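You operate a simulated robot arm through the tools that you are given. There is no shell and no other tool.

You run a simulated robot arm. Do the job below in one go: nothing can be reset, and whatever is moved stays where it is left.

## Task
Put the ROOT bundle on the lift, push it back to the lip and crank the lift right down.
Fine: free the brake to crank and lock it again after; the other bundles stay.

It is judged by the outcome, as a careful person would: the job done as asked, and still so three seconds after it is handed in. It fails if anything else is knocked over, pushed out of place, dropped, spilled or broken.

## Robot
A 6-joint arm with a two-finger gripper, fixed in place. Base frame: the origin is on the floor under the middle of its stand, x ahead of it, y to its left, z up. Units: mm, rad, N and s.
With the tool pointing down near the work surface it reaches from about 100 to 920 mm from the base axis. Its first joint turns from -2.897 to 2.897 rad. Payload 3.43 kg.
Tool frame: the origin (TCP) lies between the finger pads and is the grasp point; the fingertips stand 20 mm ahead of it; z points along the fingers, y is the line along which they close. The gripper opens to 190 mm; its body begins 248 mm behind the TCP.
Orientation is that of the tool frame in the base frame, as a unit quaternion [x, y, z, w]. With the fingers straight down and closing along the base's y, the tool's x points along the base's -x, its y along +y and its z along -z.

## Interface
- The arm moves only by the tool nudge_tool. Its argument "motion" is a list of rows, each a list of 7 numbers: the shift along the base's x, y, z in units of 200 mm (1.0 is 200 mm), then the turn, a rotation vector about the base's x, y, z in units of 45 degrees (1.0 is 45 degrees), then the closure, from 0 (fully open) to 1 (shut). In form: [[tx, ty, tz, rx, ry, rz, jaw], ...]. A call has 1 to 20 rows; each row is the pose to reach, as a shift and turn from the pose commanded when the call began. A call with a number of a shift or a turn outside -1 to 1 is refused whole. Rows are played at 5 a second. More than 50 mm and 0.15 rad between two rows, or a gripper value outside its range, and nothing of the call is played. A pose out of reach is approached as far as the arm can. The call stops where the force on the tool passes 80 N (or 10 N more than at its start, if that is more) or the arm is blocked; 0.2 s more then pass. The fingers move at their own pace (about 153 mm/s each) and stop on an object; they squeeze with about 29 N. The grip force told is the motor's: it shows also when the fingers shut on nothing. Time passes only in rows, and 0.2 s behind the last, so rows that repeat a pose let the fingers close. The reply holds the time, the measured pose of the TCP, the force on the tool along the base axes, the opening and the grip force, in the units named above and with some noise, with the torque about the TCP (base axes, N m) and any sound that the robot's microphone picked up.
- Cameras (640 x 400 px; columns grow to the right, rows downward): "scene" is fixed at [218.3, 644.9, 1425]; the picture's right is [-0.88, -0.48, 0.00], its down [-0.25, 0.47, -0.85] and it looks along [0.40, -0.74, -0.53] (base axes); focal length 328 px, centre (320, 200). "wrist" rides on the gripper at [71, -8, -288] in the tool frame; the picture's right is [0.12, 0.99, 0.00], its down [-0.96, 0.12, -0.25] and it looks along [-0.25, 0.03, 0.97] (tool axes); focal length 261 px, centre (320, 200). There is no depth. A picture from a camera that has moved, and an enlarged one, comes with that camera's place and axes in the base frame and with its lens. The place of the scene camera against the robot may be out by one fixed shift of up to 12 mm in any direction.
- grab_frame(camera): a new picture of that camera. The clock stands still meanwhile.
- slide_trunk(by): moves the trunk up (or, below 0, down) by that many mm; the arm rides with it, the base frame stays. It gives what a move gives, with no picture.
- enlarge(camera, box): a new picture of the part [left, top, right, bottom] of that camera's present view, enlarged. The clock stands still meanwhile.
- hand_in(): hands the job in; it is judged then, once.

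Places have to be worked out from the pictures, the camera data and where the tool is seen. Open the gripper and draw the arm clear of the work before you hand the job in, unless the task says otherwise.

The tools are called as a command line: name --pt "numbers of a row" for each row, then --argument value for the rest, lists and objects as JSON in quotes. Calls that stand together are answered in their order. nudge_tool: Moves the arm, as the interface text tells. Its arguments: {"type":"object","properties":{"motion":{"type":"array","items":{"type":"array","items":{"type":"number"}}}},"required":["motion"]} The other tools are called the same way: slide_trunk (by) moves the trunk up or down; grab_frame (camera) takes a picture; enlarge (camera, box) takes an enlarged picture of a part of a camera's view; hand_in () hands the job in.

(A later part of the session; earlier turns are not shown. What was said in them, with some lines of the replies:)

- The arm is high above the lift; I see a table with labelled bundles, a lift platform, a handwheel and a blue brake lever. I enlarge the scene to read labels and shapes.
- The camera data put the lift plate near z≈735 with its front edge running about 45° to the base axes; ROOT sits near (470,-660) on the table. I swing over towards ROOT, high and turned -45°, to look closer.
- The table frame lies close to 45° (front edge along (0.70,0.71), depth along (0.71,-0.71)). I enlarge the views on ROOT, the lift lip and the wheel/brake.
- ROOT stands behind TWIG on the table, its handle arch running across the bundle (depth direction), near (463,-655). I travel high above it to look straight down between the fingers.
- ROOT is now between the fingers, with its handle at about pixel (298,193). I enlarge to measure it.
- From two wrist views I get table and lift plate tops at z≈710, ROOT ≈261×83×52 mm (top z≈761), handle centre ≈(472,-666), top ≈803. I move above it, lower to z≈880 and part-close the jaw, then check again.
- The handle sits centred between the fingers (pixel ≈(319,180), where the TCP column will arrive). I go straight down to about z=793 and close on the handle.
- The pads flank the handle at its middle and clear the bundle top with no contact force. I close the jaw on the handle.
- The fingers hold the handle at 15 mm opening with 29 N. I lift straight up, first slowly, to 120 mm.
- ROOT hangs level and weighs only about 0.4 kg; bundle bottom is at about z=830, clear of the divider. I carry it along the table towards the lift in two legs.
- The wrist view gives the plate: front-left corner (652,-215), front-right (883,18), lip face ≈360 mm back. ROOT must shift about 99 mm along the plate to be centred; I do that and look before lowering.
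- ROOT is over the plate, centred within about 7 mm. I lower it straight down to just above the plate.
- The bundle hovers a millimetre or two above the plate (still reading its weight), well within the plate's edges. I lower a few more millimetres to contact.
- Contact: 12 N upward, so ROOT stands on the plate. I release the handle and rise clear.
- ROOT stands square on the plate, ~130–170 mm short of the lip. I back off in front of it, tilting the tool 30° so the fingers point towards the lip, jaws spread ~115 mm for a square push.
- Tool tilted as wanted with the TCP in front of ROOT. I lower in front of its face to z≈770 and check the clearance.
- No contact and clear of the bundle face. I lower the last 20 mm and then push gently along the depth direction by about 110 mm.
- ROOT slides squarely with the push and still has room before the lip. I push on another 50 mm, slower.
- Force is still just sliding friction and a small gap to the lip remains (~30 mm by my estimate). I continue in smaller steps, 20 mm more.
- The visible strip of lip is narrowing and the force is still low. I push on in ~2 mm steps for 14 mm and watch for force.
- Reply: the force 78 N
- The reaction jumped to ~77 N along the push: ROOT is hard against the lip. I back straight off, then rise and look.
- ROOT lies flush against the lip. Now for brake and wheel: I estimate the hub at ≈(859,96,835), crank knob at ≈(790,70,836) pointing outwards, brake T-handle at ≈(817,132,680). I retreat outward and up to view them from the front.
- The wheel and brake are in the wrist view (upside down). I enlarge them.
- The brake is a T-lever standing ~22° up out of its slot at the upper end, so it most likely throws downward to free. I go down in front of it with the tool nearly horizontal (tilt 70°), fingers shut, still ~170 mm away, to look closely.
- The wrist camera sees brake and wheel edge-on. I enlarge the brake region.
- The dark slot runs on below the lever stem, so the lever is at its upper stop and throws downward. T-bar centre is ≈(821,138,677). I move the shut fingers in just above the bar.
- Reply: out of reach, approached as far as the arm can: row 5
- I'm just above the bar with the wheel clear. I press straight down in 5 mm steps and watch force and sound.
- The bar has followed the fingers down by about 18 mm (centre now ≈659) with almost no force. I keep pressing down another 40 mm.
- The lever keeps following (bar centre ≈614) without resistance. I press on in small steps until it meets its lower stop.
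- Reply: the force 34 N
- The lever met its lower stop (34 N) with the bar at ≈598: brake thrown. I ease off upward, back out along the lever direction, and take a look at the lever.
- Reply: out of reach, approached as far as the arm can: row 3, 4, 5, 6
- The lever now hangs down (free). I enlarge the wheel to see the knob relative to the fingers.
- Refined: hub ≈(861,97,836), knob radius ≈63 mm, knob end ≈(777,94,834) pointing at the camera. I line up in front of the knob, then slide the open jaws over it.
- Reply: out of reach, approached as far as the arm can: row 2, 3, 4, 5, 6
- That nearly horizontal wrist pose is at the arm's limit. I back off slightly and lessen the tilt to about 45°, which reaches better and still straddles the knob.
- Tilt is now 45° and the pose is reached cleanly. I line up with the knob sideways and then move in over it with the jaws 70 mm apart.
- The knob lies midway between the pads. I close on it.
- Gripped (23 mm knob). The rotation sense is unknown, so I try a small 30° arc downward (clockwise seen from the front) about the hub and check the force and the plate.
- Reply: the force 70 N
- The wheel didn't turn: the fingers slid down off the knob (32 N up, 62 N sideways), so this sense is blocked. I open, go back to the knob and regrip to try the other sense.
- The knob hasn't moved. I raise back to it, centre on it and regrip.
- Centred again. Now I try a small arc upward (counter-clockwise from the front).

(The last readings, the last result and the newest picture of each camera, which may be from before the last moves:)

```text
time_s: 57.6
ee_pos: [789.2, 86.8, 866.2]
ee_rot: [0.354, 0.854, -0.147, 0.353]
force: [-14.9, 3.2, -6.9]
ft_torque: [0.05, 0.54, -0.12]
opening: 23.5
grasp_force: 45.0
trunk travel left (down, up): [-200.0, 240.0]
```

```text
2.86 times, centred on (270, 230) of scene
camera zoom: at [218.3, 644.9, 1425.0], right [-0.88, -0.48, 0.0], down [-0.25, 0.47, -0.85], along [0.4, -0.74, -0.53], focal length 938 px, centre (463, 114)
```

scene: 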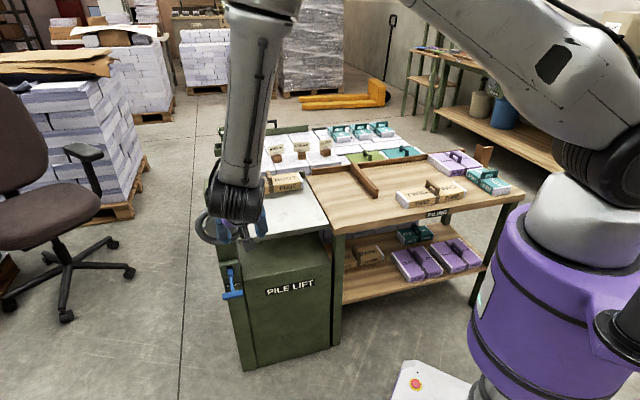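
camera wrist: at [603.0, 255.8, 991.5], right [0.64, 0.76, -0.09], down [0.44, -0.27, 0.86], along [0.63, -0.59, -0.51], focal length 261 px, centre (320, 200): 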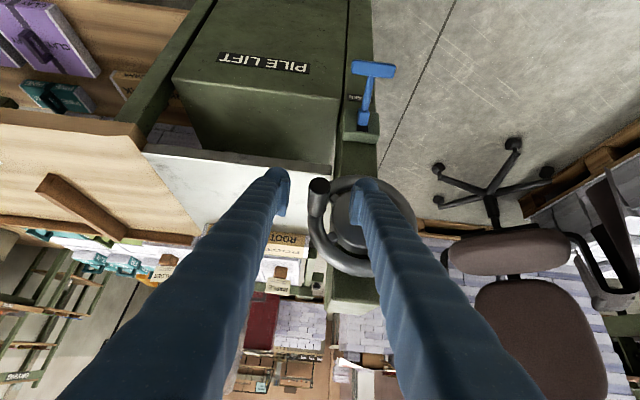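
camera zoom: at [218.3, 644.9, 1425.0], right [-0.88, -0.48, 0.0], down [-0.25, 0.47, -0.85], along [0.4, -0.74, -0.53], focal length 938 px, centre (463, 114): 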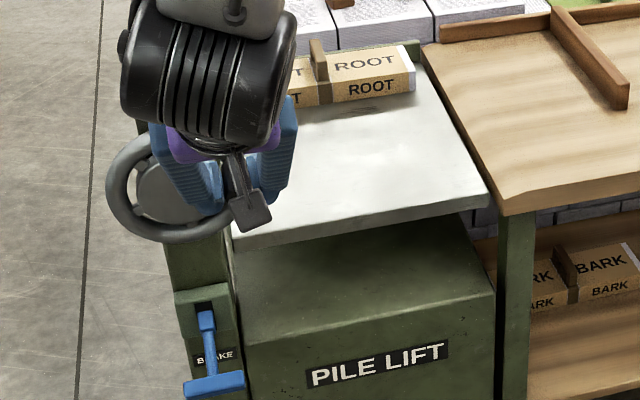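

The wheel turned with the grip and the plate went down about 20 mm: upward/counter-clockwise lowers it. I carry on around the arc, φ 150°→60°, about the hub.

nudge_tool --pt "0.02256 0.02256 0.0456 0 0 0 1" --pt "0.05034 0.05034 0.0849 0 0 0 1" --pt "0.08255 0.08255 0.1168 0 0 0 1" --pt "0.11819 0.11819 0.1403 0 0 0 1" --pt "0.15616 0.15616 0.1547 0 0 0 1" --pt "0.19534 0.19534 0.1595 0 0 0 1" --pt "0.23451 0.23451 0.1547 0 0 0 1" --pt "0.27248 0.27248 0.1403 0 0 0 1" --pt "0.30812 0.30812 0.1168 0 0 0 1" --pt "0.30812 0.30812 0.1168 0 0 0 1"

enlarge --camera "wrist" --box '[200, 100, 440, 300]'

enlarge --camera "scene" --box '[190, 130, 350, 300]'

```text
time_s: 59.8
ee_pos: [853.1, 149.4, 888.9]
ee_rot: [0.353, 0.854, -0.146, 0.354]
force: [-5.5, -9.6, -1.3]
ft_torque: [-0.22, 0.28, -0.17]
opening: 23.6
grasp_force: 45.0
trunk travel left (down, up): [-200.0, 240.0]
```

```text
2.00 times, centred on (320, 200) of wrist
camera zoom: at [668.2, 322.3, 1044.4], right [0.64, 0.76, -0.08], down [0.44, -0.28, 0.85], along [0.63, -0.59, -0.51], focal length 521 px, centre (320, 200)
```

zoom: 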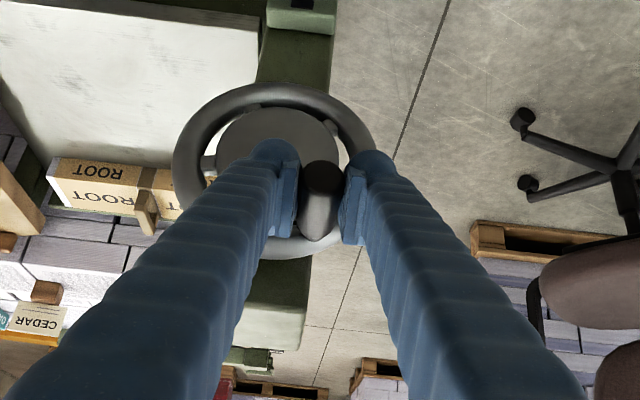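

```text
2.35 times, centred on (270, 215) of scene
camera zoom: at [218.3, 644.9, 1425.0], right [-0.88, -0.48, 0.0], down [-0.25, 0.47, -0.85], along [0.4, -0.74, -0.53], focal length 772 px, centre (438, 165)
```

zoom: 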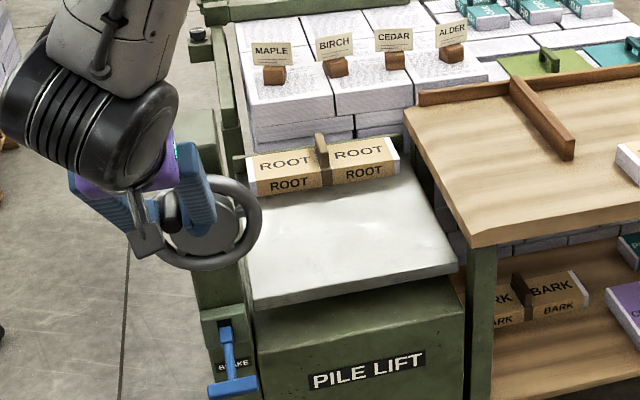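

The crank follows well and the plate with ROOT and lip has come down clearly. I continue the arc from φ 60° to -10°.

nudge_tool --pt "0.0322 0.0322 -0.0319 0 0 0 1" --pt "0.06 0.06 -0.0712 0 0 0 1" --pt "0.08255 0.08255 -0.1168 0 0 0 1" --pt "0.0992 0.0992 -0.1672 0 0 0 1" --pt "0.1094 0.1094 -0.2209 0 0 0 1" --pt "0.1128 0.1128 -0.2763 0 0 0 1" --pt "0.1094 0.1094 -0.3317 0 0 0 1" --pt "0.1094 0.1094 -0.3317 0 0 0 1"

enlarge --camera "wrist" --box '[200, 100, 440, 300]'

enlarge --camera "scene" --box '[190, 130, 350, 300]'

```text
time_s: 61.6
ee_pos: [875.1, 171.8, 824.1]
ee_rot: [0.353, 0.854, -0.145, 0.355]
force: [17.8, 1.8, 15.5]
ft_torque: [-0.11, -0.15, 0.18]
opening: 23.5
grasp_force: 45.3
trunk travel left (down, up): [-200.0, 240.0]
```

```text
2.00 times, centred on (320, 200) of wrist
camera zoom: at [690.3, 345.3, 980.2], right [0.64, 0.76, -0.08], down [0.44, -0.27, 0.86], along [0.63, -0.58, -0.51], focal length 521 px, centre (320, 200)
```

zoom: 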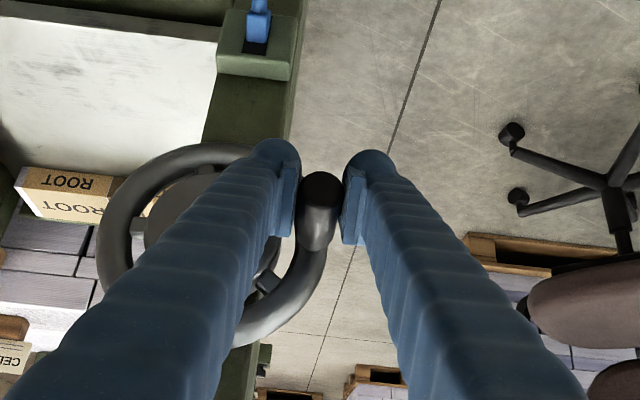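

```text
2.35 times, centred on (270, 215) of scene
camera zoom: at [218.3, 644.9, 1425.0], right [-0.88, -0.48, 0.0], down [-0.25, 0.47, -0.85], along [0.4, -0.74, -0.53], focal length 772 px, centre (438, 165)
```

zoom: 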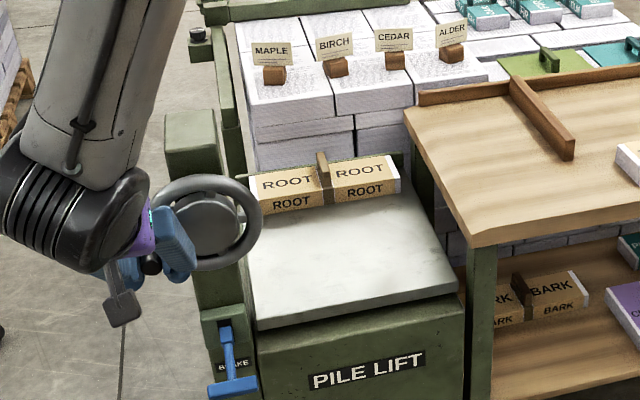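

Plate nearly down to the cabinet top; forces moderate (~15 N). I continue from φ -10° to -60°.

nudge_tool --pt "-0.0102 -0.0102 -0.0537 0 0 0 1" --pt "-0.0268 -0.0268 -0.1041 0 0 0 1" --pt "-0.0494 -0.0494 -0.1497 0 0 0 1" --pt "-0.0771 -0.0771 -0.189 0 0 0 1" --pt "-0.1094 -0.1094 -0.2209 0 0 0 1" --pt "-0.1094 -0.1094 -0.2209 0 0 0 1"

enlarge --camera "wrist" --box '[200, 100, 440, 300]'

enlarge --camera "scene" --box '[190, 130, 350, 300]'

```text
time_s: 62.4
ee_pos: [874.4, 174.0, 803.3]
ee_rot: [0.35, 0.854, -0.139, 0.358]
force: [1.1, 4.7, 1.5]
ft_torque: [0.95, 0.94, 0.14]
opening: 19.7
grasp_force: 45.4
trunk travel left (down, up): [-200.0, 240.0]
stopped in row 3: the force on the tool passed its limit at 85 N (the readings are from after the stop); the commanded pose is now the measured one
```

```text
2.00 times, centred on (320, 200) of wrist
camera zoom: at [685.8, 343.8, 957.0], right [0.63, 0.77, -0.07], down [0.43, -0.28, 0.86], along [0.64, -0.57, -0.51], focal length 521 px, centre (320, 200)
```

zoom: 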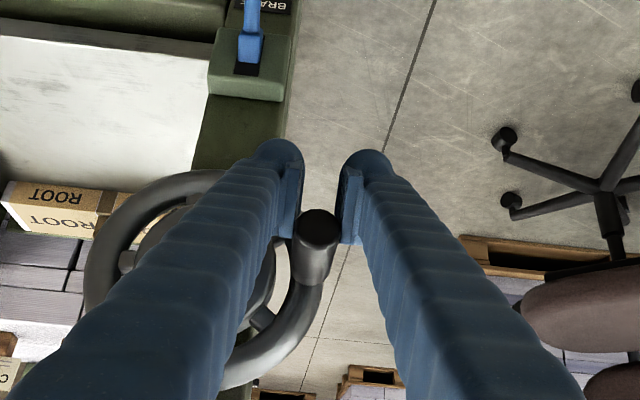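

```text
2.35 times, centred on (270, 215) of scene
camera zoom: at [218.3, 644.9, 1425.0], right [-0.88, -0.48, 0.0], down [-0.25, 0.47, -0.85], along [0.4, -0.74, -0.53], focal length 772 px, centre (438, 165)
```

zoom: 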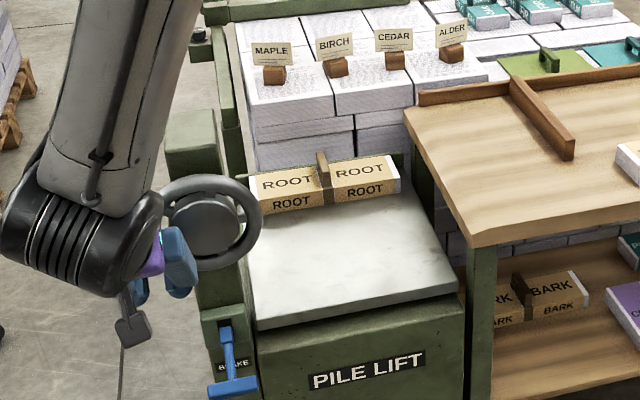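

The wheel stopped dead at about φ≈-3° (85 N) and the fingers slid off; the plate hasn't moved further. I check closely whether it's truly at the bottom.

enlarge --camera "scene" --box '[240, 170, 340, 270]'

grab_frame --camera "wrist"

enlarge --camera "wrist" --box '[120, 60, 300, 200]'

```text
4.00 times, centred on (290, 220) of scene
camera zoom: at [218.3, 644.9, 1425.0], right [-0.88, -0.48, 0.0], down [-0.25, 0.47, -0.85], along [0.4, -0.74, -0.53], focal length 1312 px, centre (440, 120)
```

zoom: 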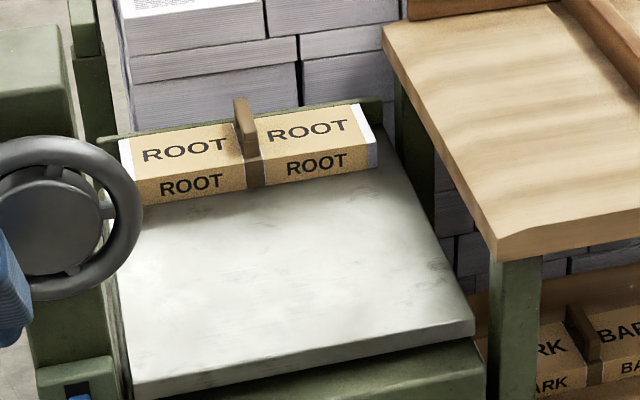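

```text
taken
camera wrist: at [685.8, 343.8, 957.0], right [0.63, 0.77, -0.07], down [0.43, -0.28, 0.86], along [0.64, -0.57, -0.51], focal length 261 px, centre (320, 200)
```

wrist: 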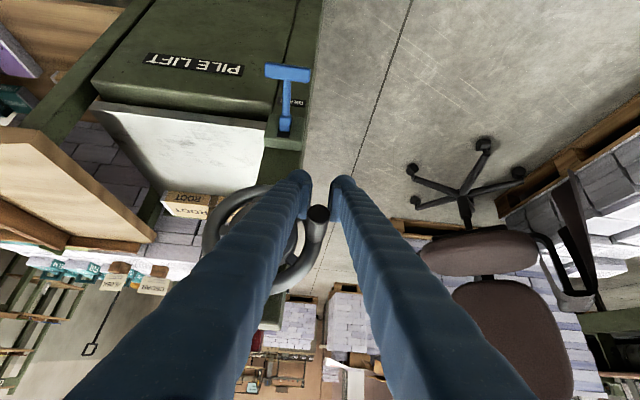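

```text
2.86 times, centred on (210, 130) of wrist
camera zoom: at [685.8, 343.8, 957.0], right [0.63, 0.77, -0.07], down [0.43, -0.28, 0.86], along [0.64, -0.57, -0.51], focal length 745 px, centre (634, 400)
```

zoom: 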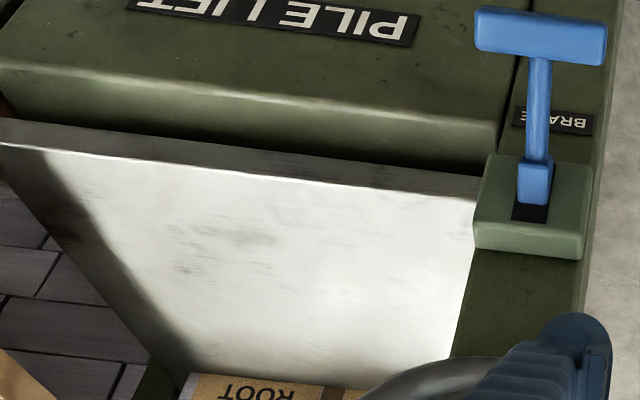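

The plate now sits just over the cabinet top. To be sure it's the end stop and not a slipped grip, I open, come back onto the knob and regrip for another gentle try.

nudge_tool --pt "0 0 0 0 0 0 0.75" --pt "0 0 0 0 0 0 0.63" --pt "0.0025 -0.0035 0.08 0 0 0 0.63" --pt "0.005 -0.0075 0.15 0 0 0 0.63" --pt "0.005 -0.0075 0.15 0 0 0 0.63" --pt "0.005 -0.0075 0.15 0 0 0 0.8" --pt "0.005 -0.0075 0.15 0 0 0 1" --pt "0.005 -0.0075 0.15 0 0 0 1" --pt "0.005 -0.0075 0.15 0 0 0 1"

enlarge --camera "wrist" --box '[200, 100, 440, 300]'

```text
time_s: 64.4
ee_pos: [876.8, 171.0, 834.2]
ee_rot: [0.349, 0.854, -0.138, 0.359]
force: [18.0, 13.8, 2.2]
ft_torque: [0.01, -0.05, 0.12]
opening: 23.4
grasp_force: 45.5
trunk travel left (down, up): [-200.0, 240.0]
```

```text
2.00 times, centred on (320, 200) of wrist
camera zoom: at [687.3, 341.5, 988.2], right [0.63, 0.77, -0.07], down [0.43, -0.28, 0.86], along [0.64, -0.57, -0.51], focal length 521 px, centre (320, 200)
```

zoom: 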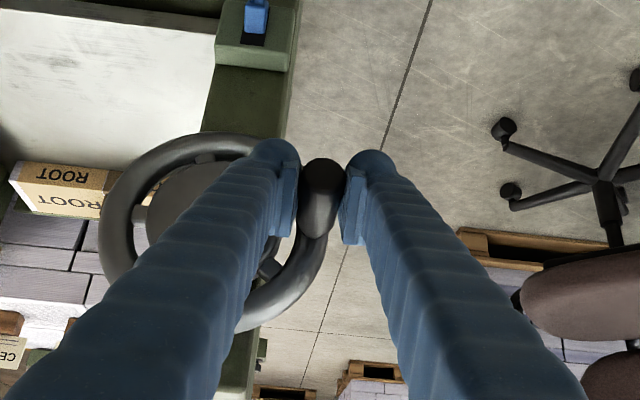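

Regripped centrally. I try a gentle 20° further in small steps.

nudge_tool --pt "0.004 0.004 -0.014 0 0 0 1" --pt "0.0038 0.0038 -0.028 0 0 0 1" --pt "0.0025 0.0025 -0.042 0 0 0 1" --pt "0.0005 0.0005 -0.056 0 0 0 1" --pt "0.0005 0.0005 -0.056 0 0 0 1"

enlarge --camera "wrist" --box '[200, 100, 440, 300]'

enlarge --camera "scene" --box '[240, 170, 340, 270]'

```text
time_s: 65.6
ee_pos: [874.6, 173.3, 820.4]
ee_rot: [0.35, 0.854, -0.139, 0.358]
force: [23.6, 16.1, 14.2]
ft_torque: [0.01, 0.13, 0.37]
opening: 21.6
grasp_force: 45.1
trunk travel left (down, up): [-200.0, 240.0]
```

```text
2.00 times, centred on (320, 200) of wrist
camera zoom: at [686.7, 342.4, 975.1], right [0.63, 0.77, -0.07], down [0.43, -0.28, 0.86], along [0.64, -0.57, -0.51], focal length 521 px, centre (320, 200)
```

zoom: 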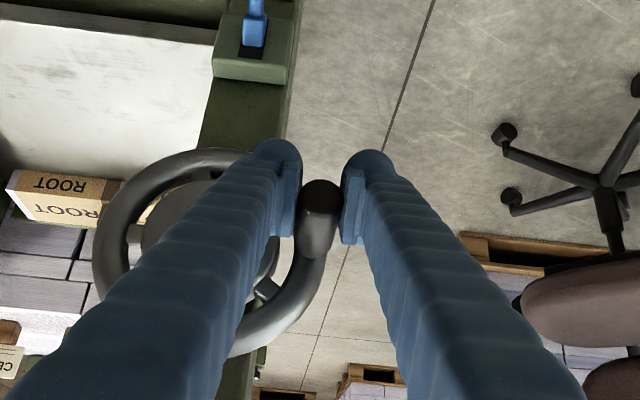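

```text
4.00 times, centred on (290, 220) of scene
camera zoom: at [218.3, 644.9, 1425.0], right [-0.88, -0.48, 0.0], down [-0.25, 0.47, -0.85], along [0.4, -0.74, -0.53], focal length 1312 px, centre (440, 120)
```

zoom: 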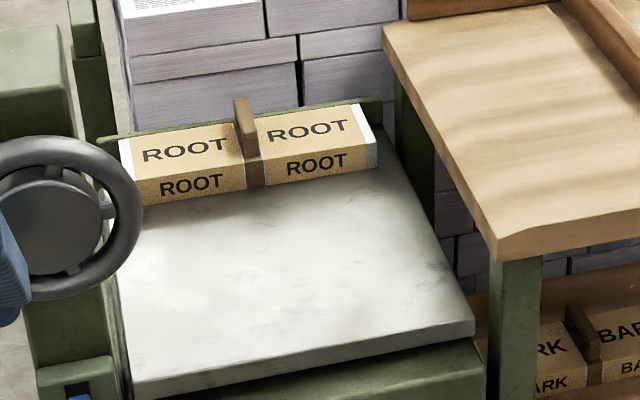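

The knob stays at z≈830 and the plate doesn't move, so this looks like the bottom stop. To confirm with a direct push, I open, rise above the knob and shut the fingers over it.

nudge_tool --pt "0 0 0 0 0 0 0.8" --pt "0 0 0 0 0 0 0.63" --pt "0 0 0.1 0 0 0 0.63" --pt "0 0 0.25 0 0 0 0.63" --pt "0 0 0.275 0 0 0 0.63" --pt "0 0 0.275 0 0 0 0.8" --pt "0 0 0.275 0 0 0 1" --pt "0 0 0.275 0 0 0 1" --pt "0 0 0.275 0 0 0 1"

enlarge --camera "wrist" --box '[200, 100, 440, 300]'

```text
time_s: 67.6
ee_pos: [874.6, 171.7, 877.5]
ee_rot: [0.35, 0.854, -0.139, 0.359]
force: [1.0, 0.2, -0.6]
ft_torque: [0.0, 0.03, -0.02]
opening: 0.0
grasp_force: 28.6
trunk travel left (down, up): [-200.0, 240.0]
```

```text
2.00 times, centred on (320, 200) of wrist
camera zoom: at [686.4, 341.5, 1031.4], right [0.63, 0.77, -0.07], down [0.43, -0.28, 0.86], along [0.64, -0.58, -0.51], focal length 521 px, centre (320, 200)
```

zoom: 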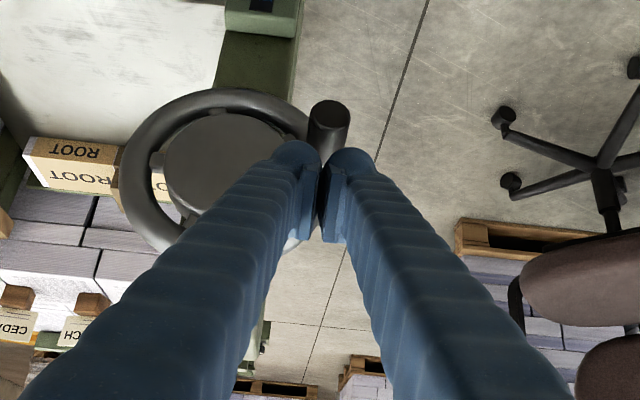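

Shut fingers are just above the knob. I press down slowly, 3 mm per step, watching the reaction.

nudge_tool --pt "0.004 0.004 -0.03 0 0 0 1" --pt "0.006 0.006 -0.06 0 0 0 1" --pt "0.006 0.006 -0.075 0 0 0 1" --pt "0.006 0.006 -0.085 0 0 0 1"

```text
time_s: 68.6
ee_pos: [876.3, 172.7, 866.1]
ee_rot: [0.351, 0.852, -0.139, 0.361]
force: [-4.3, 1.0, 29.3]
ft_torque: [-0.03, 0.31, -0.02]
opening: 0.2
grasp_force: 29.3
trunk travel left (down, up): [-200.0, 240.0]
```

29 N on top of the knob and it holds. I add a few more millimetres to reach about 50 N as a final check.

nudge_tool --pt "0 0 -0.01 0 0 0 1" --pt "0 0 -0.02 0 0 0 1" --pt "0 0 -0.02 0 0 0 1"

enlarge --camera "wrist" --box '[200, 100, 440, 300]'

enlarge --camera "scene" --box '[240, 170, 340, 270]'

```text
time_s: 69.4
ee_pos: [876.7, 170.6, 863.8]
ee_rot: [0.35, 0.853, -0.137, 0.363]
force: [3.0, 2.9, 66.6]
ft_torque: [-0.08, 0.27, 0.22]
opening: 6.1
grasp_force: 34.4
trunk travel left (down, up): [-200.0, 240.0]
```

```text
2.00 times, centred on (320, 200) of wrist
camera zoom: at [686.1, 341.9, 1016.6], right [0.63, 0.77, -0.07], down [0.42, -0.27, 0.86], along [0.65, -0.57, -0.5], focal length 521 px, centre (320, 200)
```

zoom: 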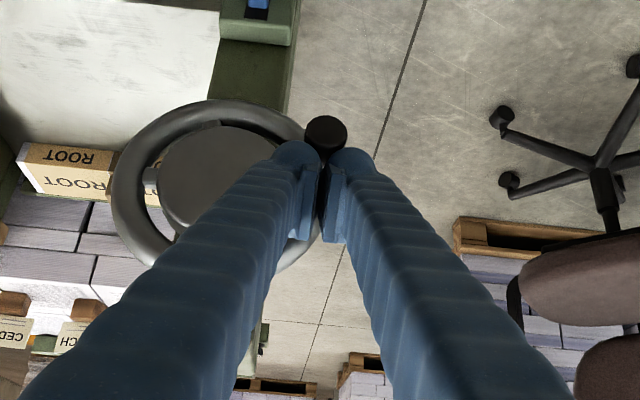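

```text
4.00 times, centred on (290, 220) of scene
camera zoom: at [218.3, 644.9, 1425.0], right [-0.88, -0.48, 0.0], down [-0.25, 0.47, -0.85], along [0.4, -0.74, -0.53], focal length 1312 px, centre (440, 120)
```

zoom: 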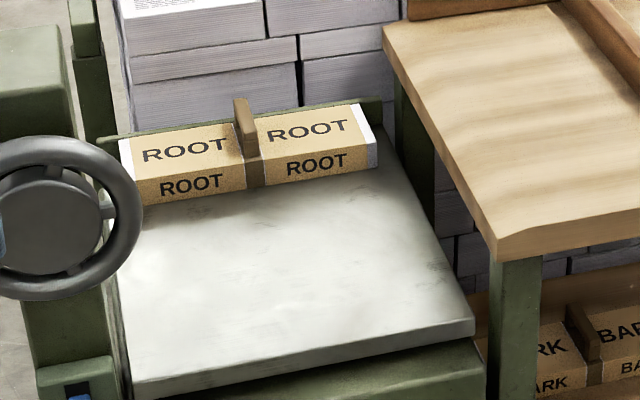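

67 N directly on the knob and no motion at all: the lift is at its bottom stop. Now I lift off, back out, and go to relock the brake: I'll grip the T-bar by its ends (bar along the closing direction) and lift it.

nudge_tool --pt "0 0 0.06 0 0 0 1" --pt "0 0 0.12 0 0 0 1" --pt "-0.15 0.15 0.12 0 0 0 1" --pt "-0.3 0.3 0.1 0 0 0 0.8" --pt "-0.45 0.45 0.05 0 0 0 0.5" --pt "-0.6 0.6 -0.05 0 0 0 0.4" --pt "-0.68 0.5 -0.2 0 0 0 0.4" --pt "-0.72 0.4 -0.4 0 0 0 0.4" --pt "-0.74 0.36 -0.6 0 0 0 0.4" --pt "-0.74 0.36 -0.7 0 0 0 0.4" --pt "-0.74 0.36 -0.7 0 0 0 0.4"

grab_frame --camera "wrist"

grab_frame --camera "scene"

```text
time_s: 71.8
ee_pos: [728.3, 243.9, 719.7]
ee_rot: [0.35, 0.854, -0.139, 0.359]
force: [-0.3, -0.9, 0.0]
ft_torque: [-0.06, 0.0, -0.01]
opening: 113.9
grasp_force: 0.2
trunk travel left (down, up): [-200.0, 240.0]
```

```text
taken
camera wrist: at [539.0, 415.0, 873.4], right [0.63, 0.77, -0.07], down [0.43, -0.28, 0.86], along [0.64, -0.58, -0.51], focal length 261 px, centre (320, 200)
```

wrist: 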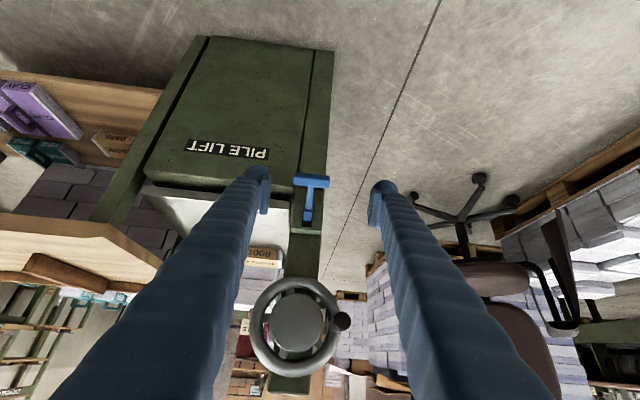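

```text
taken
```

scene: 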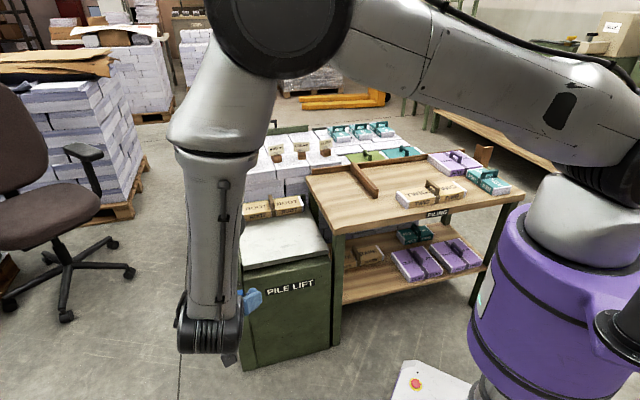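

The wheel has stayed put and the T-bar appears between the fingers. I enlarge to locate it exactly.

enlarge --camera "wrist" --box '[240, 130, 400, 250]'

```text
3.33 times, centred on (320, 190) of wrist
camera zoom: at [539.0, 415.0, 873.4], right [0.63, 0.77, -0.07], down [0.43, -0.28, 0.86], along [0.64, -0.58, -0.51], focal length 869 px, centre (320, 233)
```

zoom: 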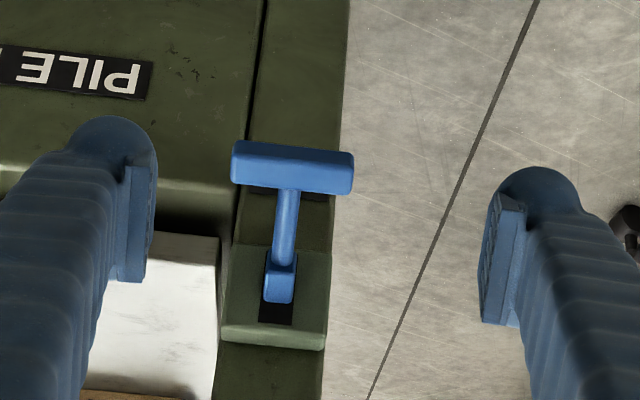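

T-bar centre ≈(821,137,598), 68 mm long. I move in along the tool axis so the pads come beside its two ends.

nudge_tool --pt "-0.035 -0.035 0 0 0 0 0.4" --pt "0.065 -0.135 -0.12 0 0 0 0.4" --pt "0.165 -0.235 -0.24 0 0 0 0.4" --pt "0.265 -0.335 -0.36 0 0 0 0.4" --pt "0.365 -0.435 -0.48 0 0 0 0.4" --pt "0.463 -0.534 -0.595 0 0 0 0.4" --pt "0.463 -0.534 -0.595 0 0 0 0.4" --pt "0.463 -0.534 -0.595 0 0 0 0.4"

enlarge --camera "wrist" --box '[240, 130, 400, 250]'

grab_frame --camera "scene"

```text
time_s: 73.6
ee_pos: [821.1, 135.0, 598.8]
ee_rot: [0.35, 0.854, -0.139, 0.359]
force: [-0.7, -0.1, 0.1]
ft_torque: [0.0, -0.03, 0.03]
opening: 113.9
grasp_force: 0.1
trunk travel left (down, up): [-200.0, 240.0]
```

```text
3.33 times, centred on (320, 190) of wrist
camera zoom: at [633.8, 306.3, 753.1], right [0.63, 0.77, -0.07], down [0.43, -0.28, 0.86], along [0.64, -0.58, -0.51], focal length 869 px, centre (320, 233)
```

zoom: 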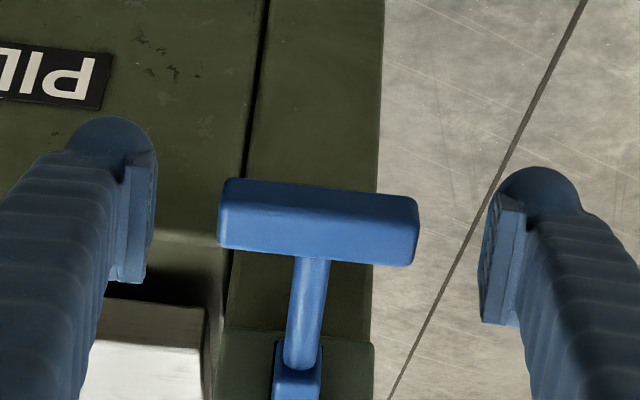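

```text
taken
```

scene: 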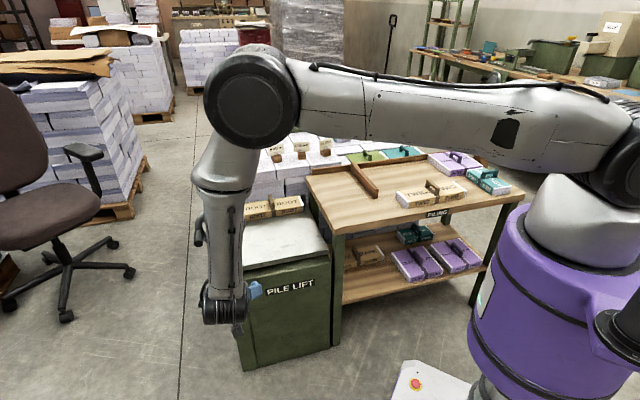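

The bar is centred between the pads. I close on its ends.

nudge_tool --pt "0 0 0 0 0 0 0.55" --pt "0 0 0 0 0 0 0.7" --pt "0 0 0 0 0 0 0.85" --pt "0 0 0 0 0 0 1" --pt "0 0 0 0 0 0 1"

enlarge --camera "wrist" --box '[240, 130, 400, 250]'

```text
time_s: 74.8
ee_pos: [821.7, 136.6, 598.6]
ee_rot: [0.351, 0.854, -0.139, 0.358]
force: [-4.3, -3.7, 0.4]
ft_torque: [-0.23, 0.14, -0.29]
opening: 66.9
grasp_force: 44.8
trunk travel left (down, up): [-200.0, 240.0]
```

```text
3.33 times, centred on (320, 190) of wrist
camera zoom: at [633.6, 306.0, 752.9], right [0.63, 0.77, -0.07], down [0.43, -0.28, 0.86], along [0.64, -0.58, -0.51], focal length 869 px, centre (320, 233)
```

zoom: 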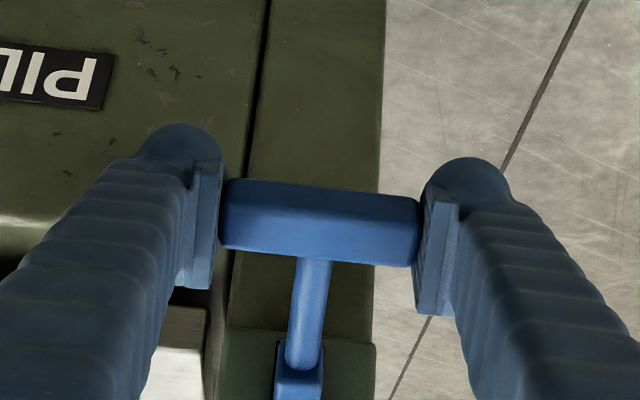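

Held at 67 mm, the bar's length. I swing the lever up along its arc, first half to about level.

nudge_tool --pt "-0.0149 0.0149 0.05 0 0 0 1" --pt "-0.0255 0.0255 0.1 0 0 0 1" --pt "-0.0315 0.0315 0.15 0 0 0 1" --pt "-0.0336 0.0336 0.2 0 0 0 1" --pt "-0.0336 0.0336 0.2 0 0 0 1"

enlarge --camera "wrist" --box '[240, 130, 400, 250]'

```text
time_s: 76.0
ee_pos: [813.3, 144.1, 637.7]
ee_rot: [0.35, 0.854, -0.14, 0.359]
force: [-4.3, 3.2, -13.4]
ft_torque: [0.84, 0.89, -0.16]
opening: 66.6
grasp_force: 44.7
trunk travel left (down, up): [-200.0, 240.0]
```

```text
3.33 times, centred on (320, 190) of wrist
camera zoom: at [625.4, 313.8, 791.5], right [0.63, 0.77, -0.07], down [0.43, -0.28, 0.86], along [0.64, -0.57, -0.51], focal length 869 px, centre (320, 233)
```

zoom: 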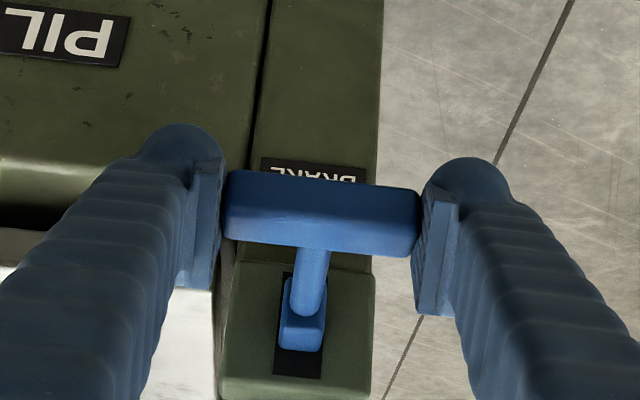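

The lever comes along (13 N resistance). I carry it on up the second half of the arc to its original upper position.

nudge_tool --pt "0.0021 -0.0021 0.05 0 0 0 1" --pt "0.0088 -0.0088 0.1 0 0 0 1" --pt "0.0202 -0.0202 0.15 0 0 0 1" --pt "0.0336 -0.0336 0.195 0 0 0 1" --pt "0.0336 -0.0336 0.195 0 0 0 1"

enlarge --camera "wrist" --box '[240, 130, 400, 250]'

```text
time_s: 77.2
ee_pos: [820.4, 136.9, 677.0]
ee_rot: [0.35, 0.854, -0.139, 0.358]
force: [-14.6, 5.8, -6.6]
ft_torque: [0.73, 0.9, -0.07]
opening: 66.9
grasp_force: 45.0
trunk travel left (down, up): [-200.0, 240.0]
```

```text
3.33 times, centred on (320, 190) of wrist
camera zoom: at [632.3, 306.9, 830.1], right [0.63, 0.77, -0.07], down [0.43, -0.27, 0.86], along [0.64, -0.58, -0.51], focal length 869 px, centre (320, 233)
```

zoom: 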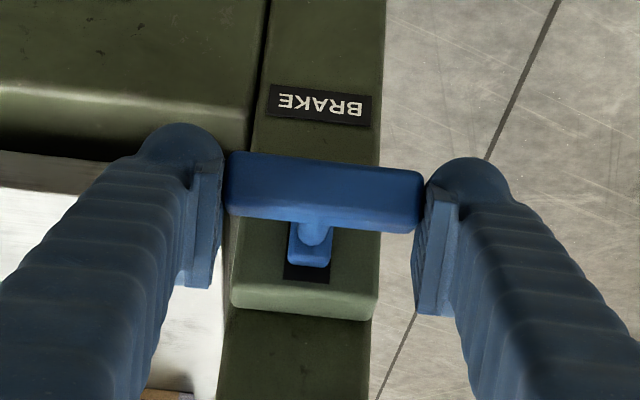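

The bar slipped ~10 mm in the pads, so the lever is a little short of its upper position (≈665 vs 677). I move on up in small steps till it meets the stop.

nudge_tool --pt "0.006 -0.006 0.025 0 0 0 1" --pt "0.012 -0.012 0.05 0 0 0 1" --pt "0.018 -0.018 0.075 0 0 0 1" --pt "0.023 -0.023 0.095 0 0 0 1" --pt "0.023 -0.023 0.095 0 0 0 1"

enlarge --camera "wrist" --box '[240, 130, 400, 250]'

```text
time_s: 78.4
ee_pos: [824.8, 133.3, 691.4]
ee_rot: [0.35, 0.855, -0.14, 0.356]
force: [-11.2, 1.1, -38.1]
ft_torque: [0.01, -0.01, 0.2]
opening: 67.0
grasp_force: 44.6
trunk travel left (down, up): [-200.0, 240.0]
```

```text
3.33 times, centred on (320, 190) of wrist
camera zoom: at [637.0, 302.8, 846.9], right [0.63, 0.77, -0.07], down [0.44, -0.28, 0.86], along [0.64, -0.57, -0.51], focal length 869 px, centre (320, 233)
```

zoom: 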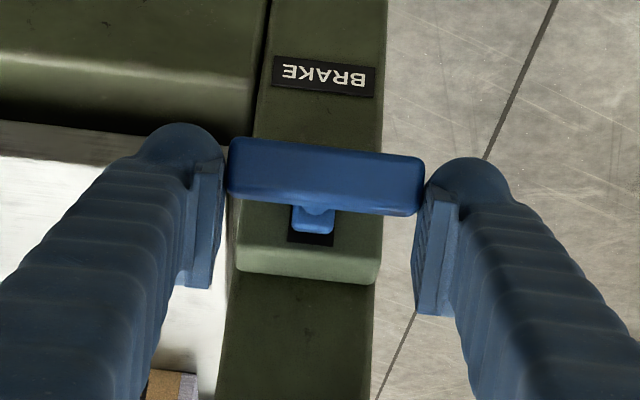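

The reaction rose to 38 N with the bar back at z≈677, its original upper position: locked. I open the jaw and back out along the tool axis.

nudge_tool --pt "0 0 -0.03 0 0 0 0.85" --pt "0 0 -0.03 0 0 0 0.6" --pt "0 0 -0.03 0 0 0 0.4" --pt "0 0 -0.03 0 0 0 0.4" --pt "-0.1 0.1 0.1 0 0 0 0.4" --pt "-0.22 0.22 0.25 0 0 0 0.4" --pt "-0.34 0.34 0.4 0 0 0 0.4" --pt "-0.45 0.45 0.52 0 0 0 0.4" --pt "-0.56 0.56 0.64 0 0 0 0.4" --pt "-0.56 0.56 0.64 0 0 0 0.4"

grab_frame --camera "wrist"

enlarge --camera "wrist" --box '[230, 120, 410, 300]'

grab_frame --camera "scene"

```text
time_s: 80.6
ee_pos: [712.3, 243.7, 822.1]
ee_rot: [0.35, 0.854, -0.14, 0.359]
force: [0.0, 0.1, -0.2]
ft_torque: [-0.02, -0.07, 0.01]
opening: 113.9
grasp_force: 0.1
trunk travel left (down, up): [-200.0, 240.0]
```

```text
taken
camera wrist: at [524.7, 415.6, 976.1], right [0.63, 0.77, -0.07], down [0.43, -0.28, 0.86], along [0.64, -0.58, -0.51], focal length 261 px, centre (320, 200)
```

wrist: 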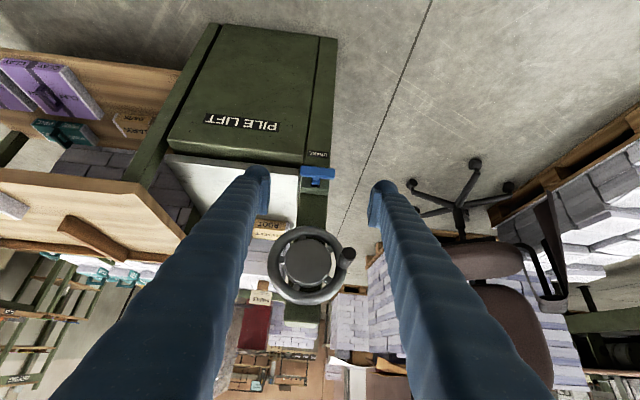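

```text
2.22 times, centred on (320, 210) of wrist
camera zoom: at [524.7, 415.6, 976.1], right [0.63, 0.77, -0.07], down [0.43, -0.28, 0.86], along [0.64, -0.58, -0.51], focal length 579 px, centre (320, 178)
```

zoom: 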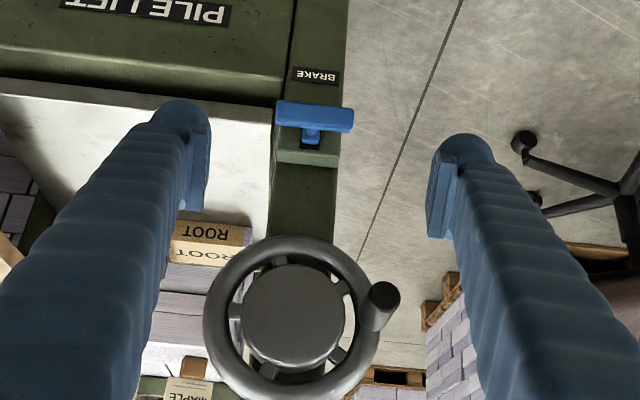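

```text
taken
```

scene: 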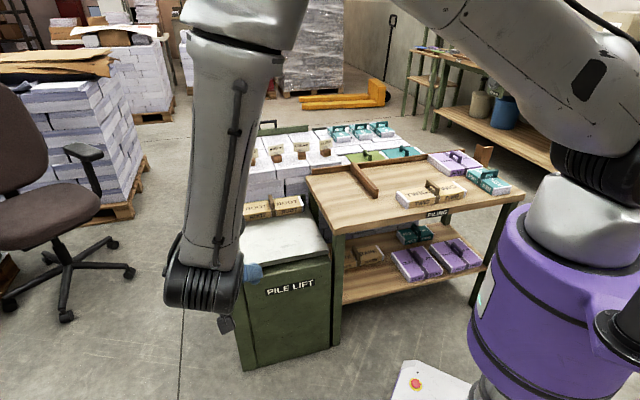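

The lever stays up after release and the wheel hasn't moved. I rise to the same viewpoint as my first brake picture to compare the lever with its original locked position.

nudge_tool --pt "0 0 0.2 0 0 0 0.3" --pt "0.0 -0.05 0.4 -0.05 -0.05 0 0.2" --pt "0.01 -0.1 0.6 -0.1 -0.1 0 0" --pt "0.018 -0.15 0.75 -0.15 -0.15 0 0" --pt "0.018 -0.2 0.887 -0.157 -0.157 0 0" --pt "0.018 -0.2 0.887 -0.157 -0.157 0 0" --pt "0.018 -0.2 0.887 -0.157 -0.157 0 0"

enlarge --camera "wrist" --box '[280, 50, 400, 130]'

grab_frame --camera "wrist"

grab_frame --camera "scene"

```text
time_s: 82.2
ee_pos: [717.5, 202.1, 1000.4]
ee_rot: [0.335, 0.82, -0.17, 0.432]
force: [0.0, -0.1, 0.1]
ft_torque: [-0.03, -0.02, 0.0]
opening: 190.2
grasp_force: 0.0
trunk travel left (down, up): [-200.0, 240.0]
```

```text
5.00 times, centred on (340, 90) of wrist
camera zoom: at [512.8, 389.4, 1107.8], right [0.64, 0.76, -0.09], down [0.32, -0.16, 0.93], along [0.69, -0.63, -0.35], focal length 1303 px, centre (220, 750)
```

zoom: 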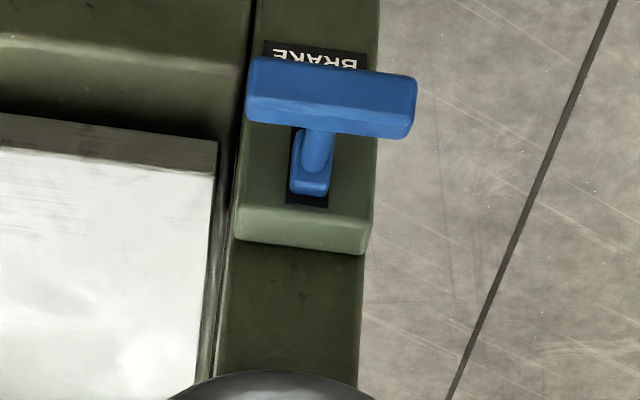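

```text
taken
camera wrist: at [512.8, 389.4, 1107.8], right [0.64, 0.76, -0.09], down [0.32, -0.16, 0.93], along [0.69, -0.63, -0.35], focal length 261 px, centre (320, 200)
```

wrist: 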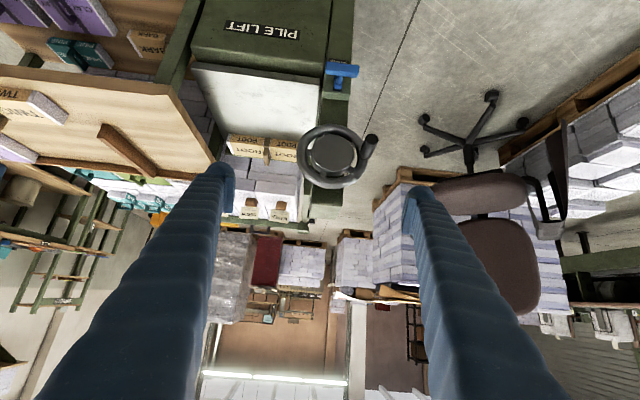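

```text
taken
```

scene: 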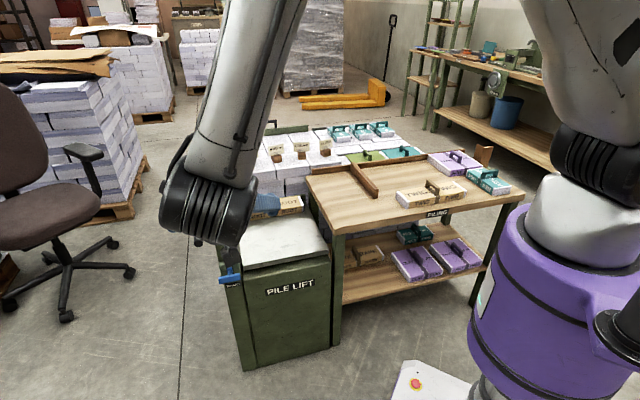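

Lever, slot and bar match the first picture exactly: the brake is fully locked again. I draw the arm back and up clear of the work, untilting, and check everything.

nudge_tool --pt "-0.1 0.05 0.1 0.05 0.05 0 0" --pt "-0.25 0.1 0.2 0.12 0.12 0 0" --pt "-0.4 0.15 0.3 0.2 0.2 0 0" --pt "-0.55 0.2 0.4 0.28 0.28 0 0" --pt "-0.7 0.25 0.5 0.36 0.36 0 0" --pt "-0.85 0.3 0.5 0.44 0.44 0 0" --pt "-0.95 0.35 0.5 0.52 0.52 0 0" --pt "-0.95 0.35 0.5 0.52 0.52 0 0"

grab_frame --camera "scene"

grab_frame --camera "wrist"

```text
time_s: 84.2
ee_pos: [527.6, 259.1, 1079.3]
ee_rot: [0.383, 0.904, -0.084, 0.172]
force: [-0.7, -0.2, -0.2]
ft_torque: [-0.05, 0.0, -0.01]
opening: 189.8
grasp_force: 0.0
trunk travel left (down, up): [-200.0, 240.0]
stopped in row 8: the arm was blocked; the commanded pose is now the measured one
```

```text
taken
```

scene: 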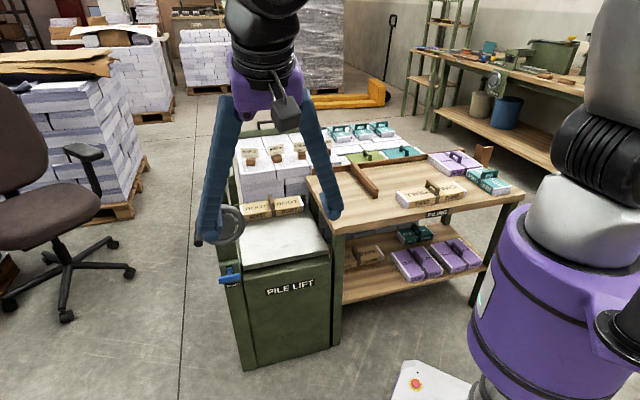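

```text
taken
camera wrist: at [407.1, 382.2, 1321.0], right [0.64, 0.77, -0.06], down [0.64, -0.49, 0.59], along [0.42, -0.42, -0.81], focal length 261 px, centre (320, 200)
```

wrist: 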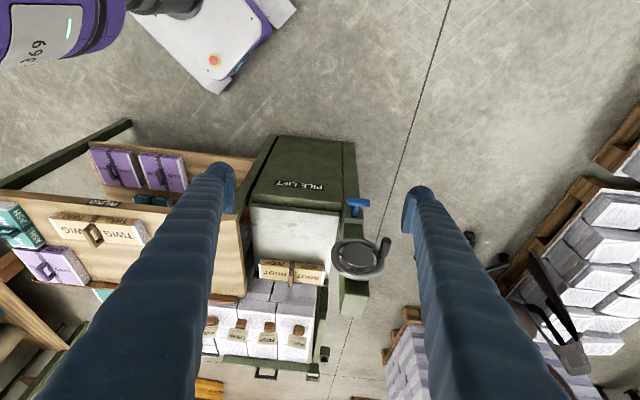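

The arm is well clear (the last bit hit a joint limit only). I inspect ROOT against the lip, the other bundles and the labels.

enlarge --camera "scene" --box '[220, 130, 340, 230]'

enlarge --camera "wrist" --box '[200, 180, 400, 380]'

enlarge --camera "scene" --box '[330, 110, 520, 290]'

```text
4.00 times, centred on (280, 180) of scene
camera zoom: at [218.3, 644.9, 1425.0], right [-0.88, -0.48, 0.0], down [-0.25, 0.47, -0.85], along [0.4, -0.74, -0.53], focal length 1312 px, centre (480, 280)
```

zoom: 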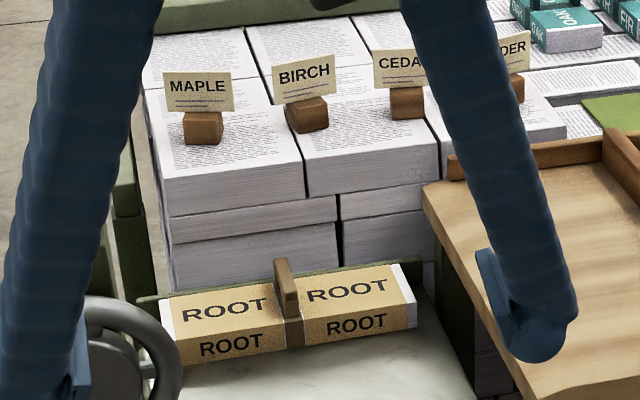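

```text
2.00 times, centred on (300, 280) of wrist
camera zoom: at [407.1, 382.2, 1321.0], right [0.64, 0.77, -0.06], down [0.64, -0.49, 0.59], along [0.42, -0.42, -0.81], focal length 521 px, centre (360, 40)
```

zoom: 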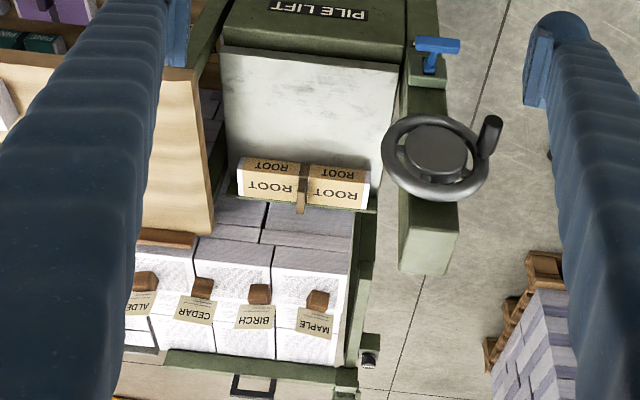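

```text
2.22 times, centred on (425, 200) of scene
camera zoom: at [218.3, 644.9, 1425.0], right [-0.88, -0.48, 0.0], down [-0.25, 0.47, -0.85], along [0.4, -0.74, -0.53], focal length 729 px, centre (87, 200)
```

zoom: 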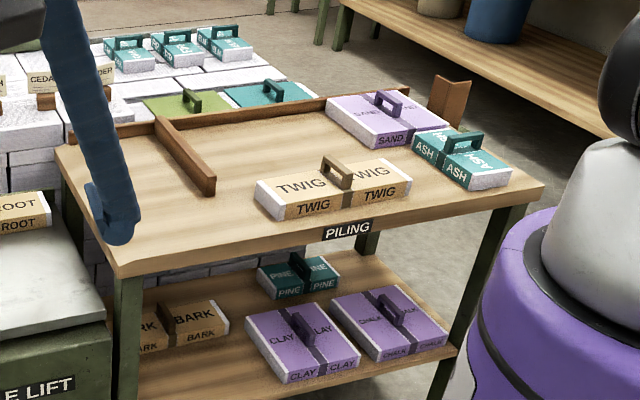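

ROOT lies flush at the lip on the lowered plate, TWIG, SAND, ASH and the shelf bundles are untouched, labels still stand, brake locked. I ease slightly off the joint limit and wait a second to confirm it's steady.

nudge_tool --pt "0.03 0 0.05 0 0 0 0" --pt "0.06 0 0.1 0 0 0 0" --pt "0.06 0 0.1 0 0 0 0" --pt "0.06 0 0.1 0 0 0 0" --pt "0.06 0 0.1 0 0 0 0" --pt "0.06 0 0.1 0 0 0 0" --pt "0.06 0 0.1 0 0 0 0" --pt "0.06 0 0.1 0 0 0 0"

grab_frame --camera "scene"

```text
time_s: 86.0
ee_pos: [540.6, 257.3, 1098.7]
ee_rot: [0.384, 0.903, -0.085, 0.172]
force: [0.0, -0.4, -0.6]
ft_torque: [-0.01, -0.01, -0.01]
opening: 190.0
grasp_force: 0.0
trunk travel left (down, up): [-200.0, 240.0]
```

```text
taken
```

scene: 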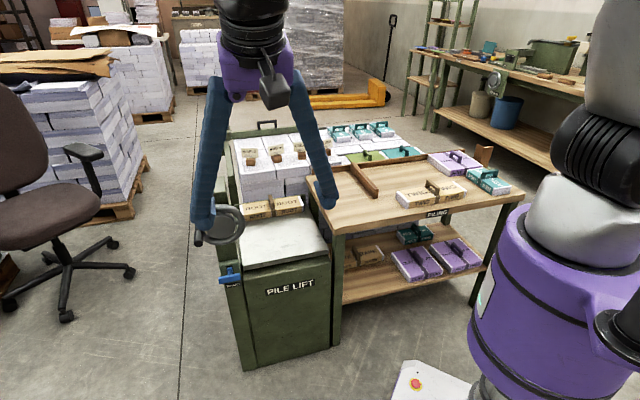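

All is steady: ROOT at the lip, lift at its bottom stop, brake locked, gripper open and the arm clear of the work. I hand the job in.

hand_in

```text
The job is handed in.
```

The ROOT bundle is on the lift, pushed back flush against the lip. The lift is cranked down to its bottom stop.

- **Lift:** it came down about 115 mm in roughly half a turn of the wheel. The wheel then held against 67 N pressed straight onto the crank knob, so I took that as the end of travel.
- **Brake:** I freed it to crank, then locked it again. The lever matches its starting position in the pictures.
- **Everything else:** in the last pictures the other bundles and the paper labels looked undisturbed.

The gripper is open and the arm is drawn back from the work. On the way back the arm was reported blocked once. The force reading was near zero and nothing around it had moved, so I took it as a joint limit and eased off before handing in.
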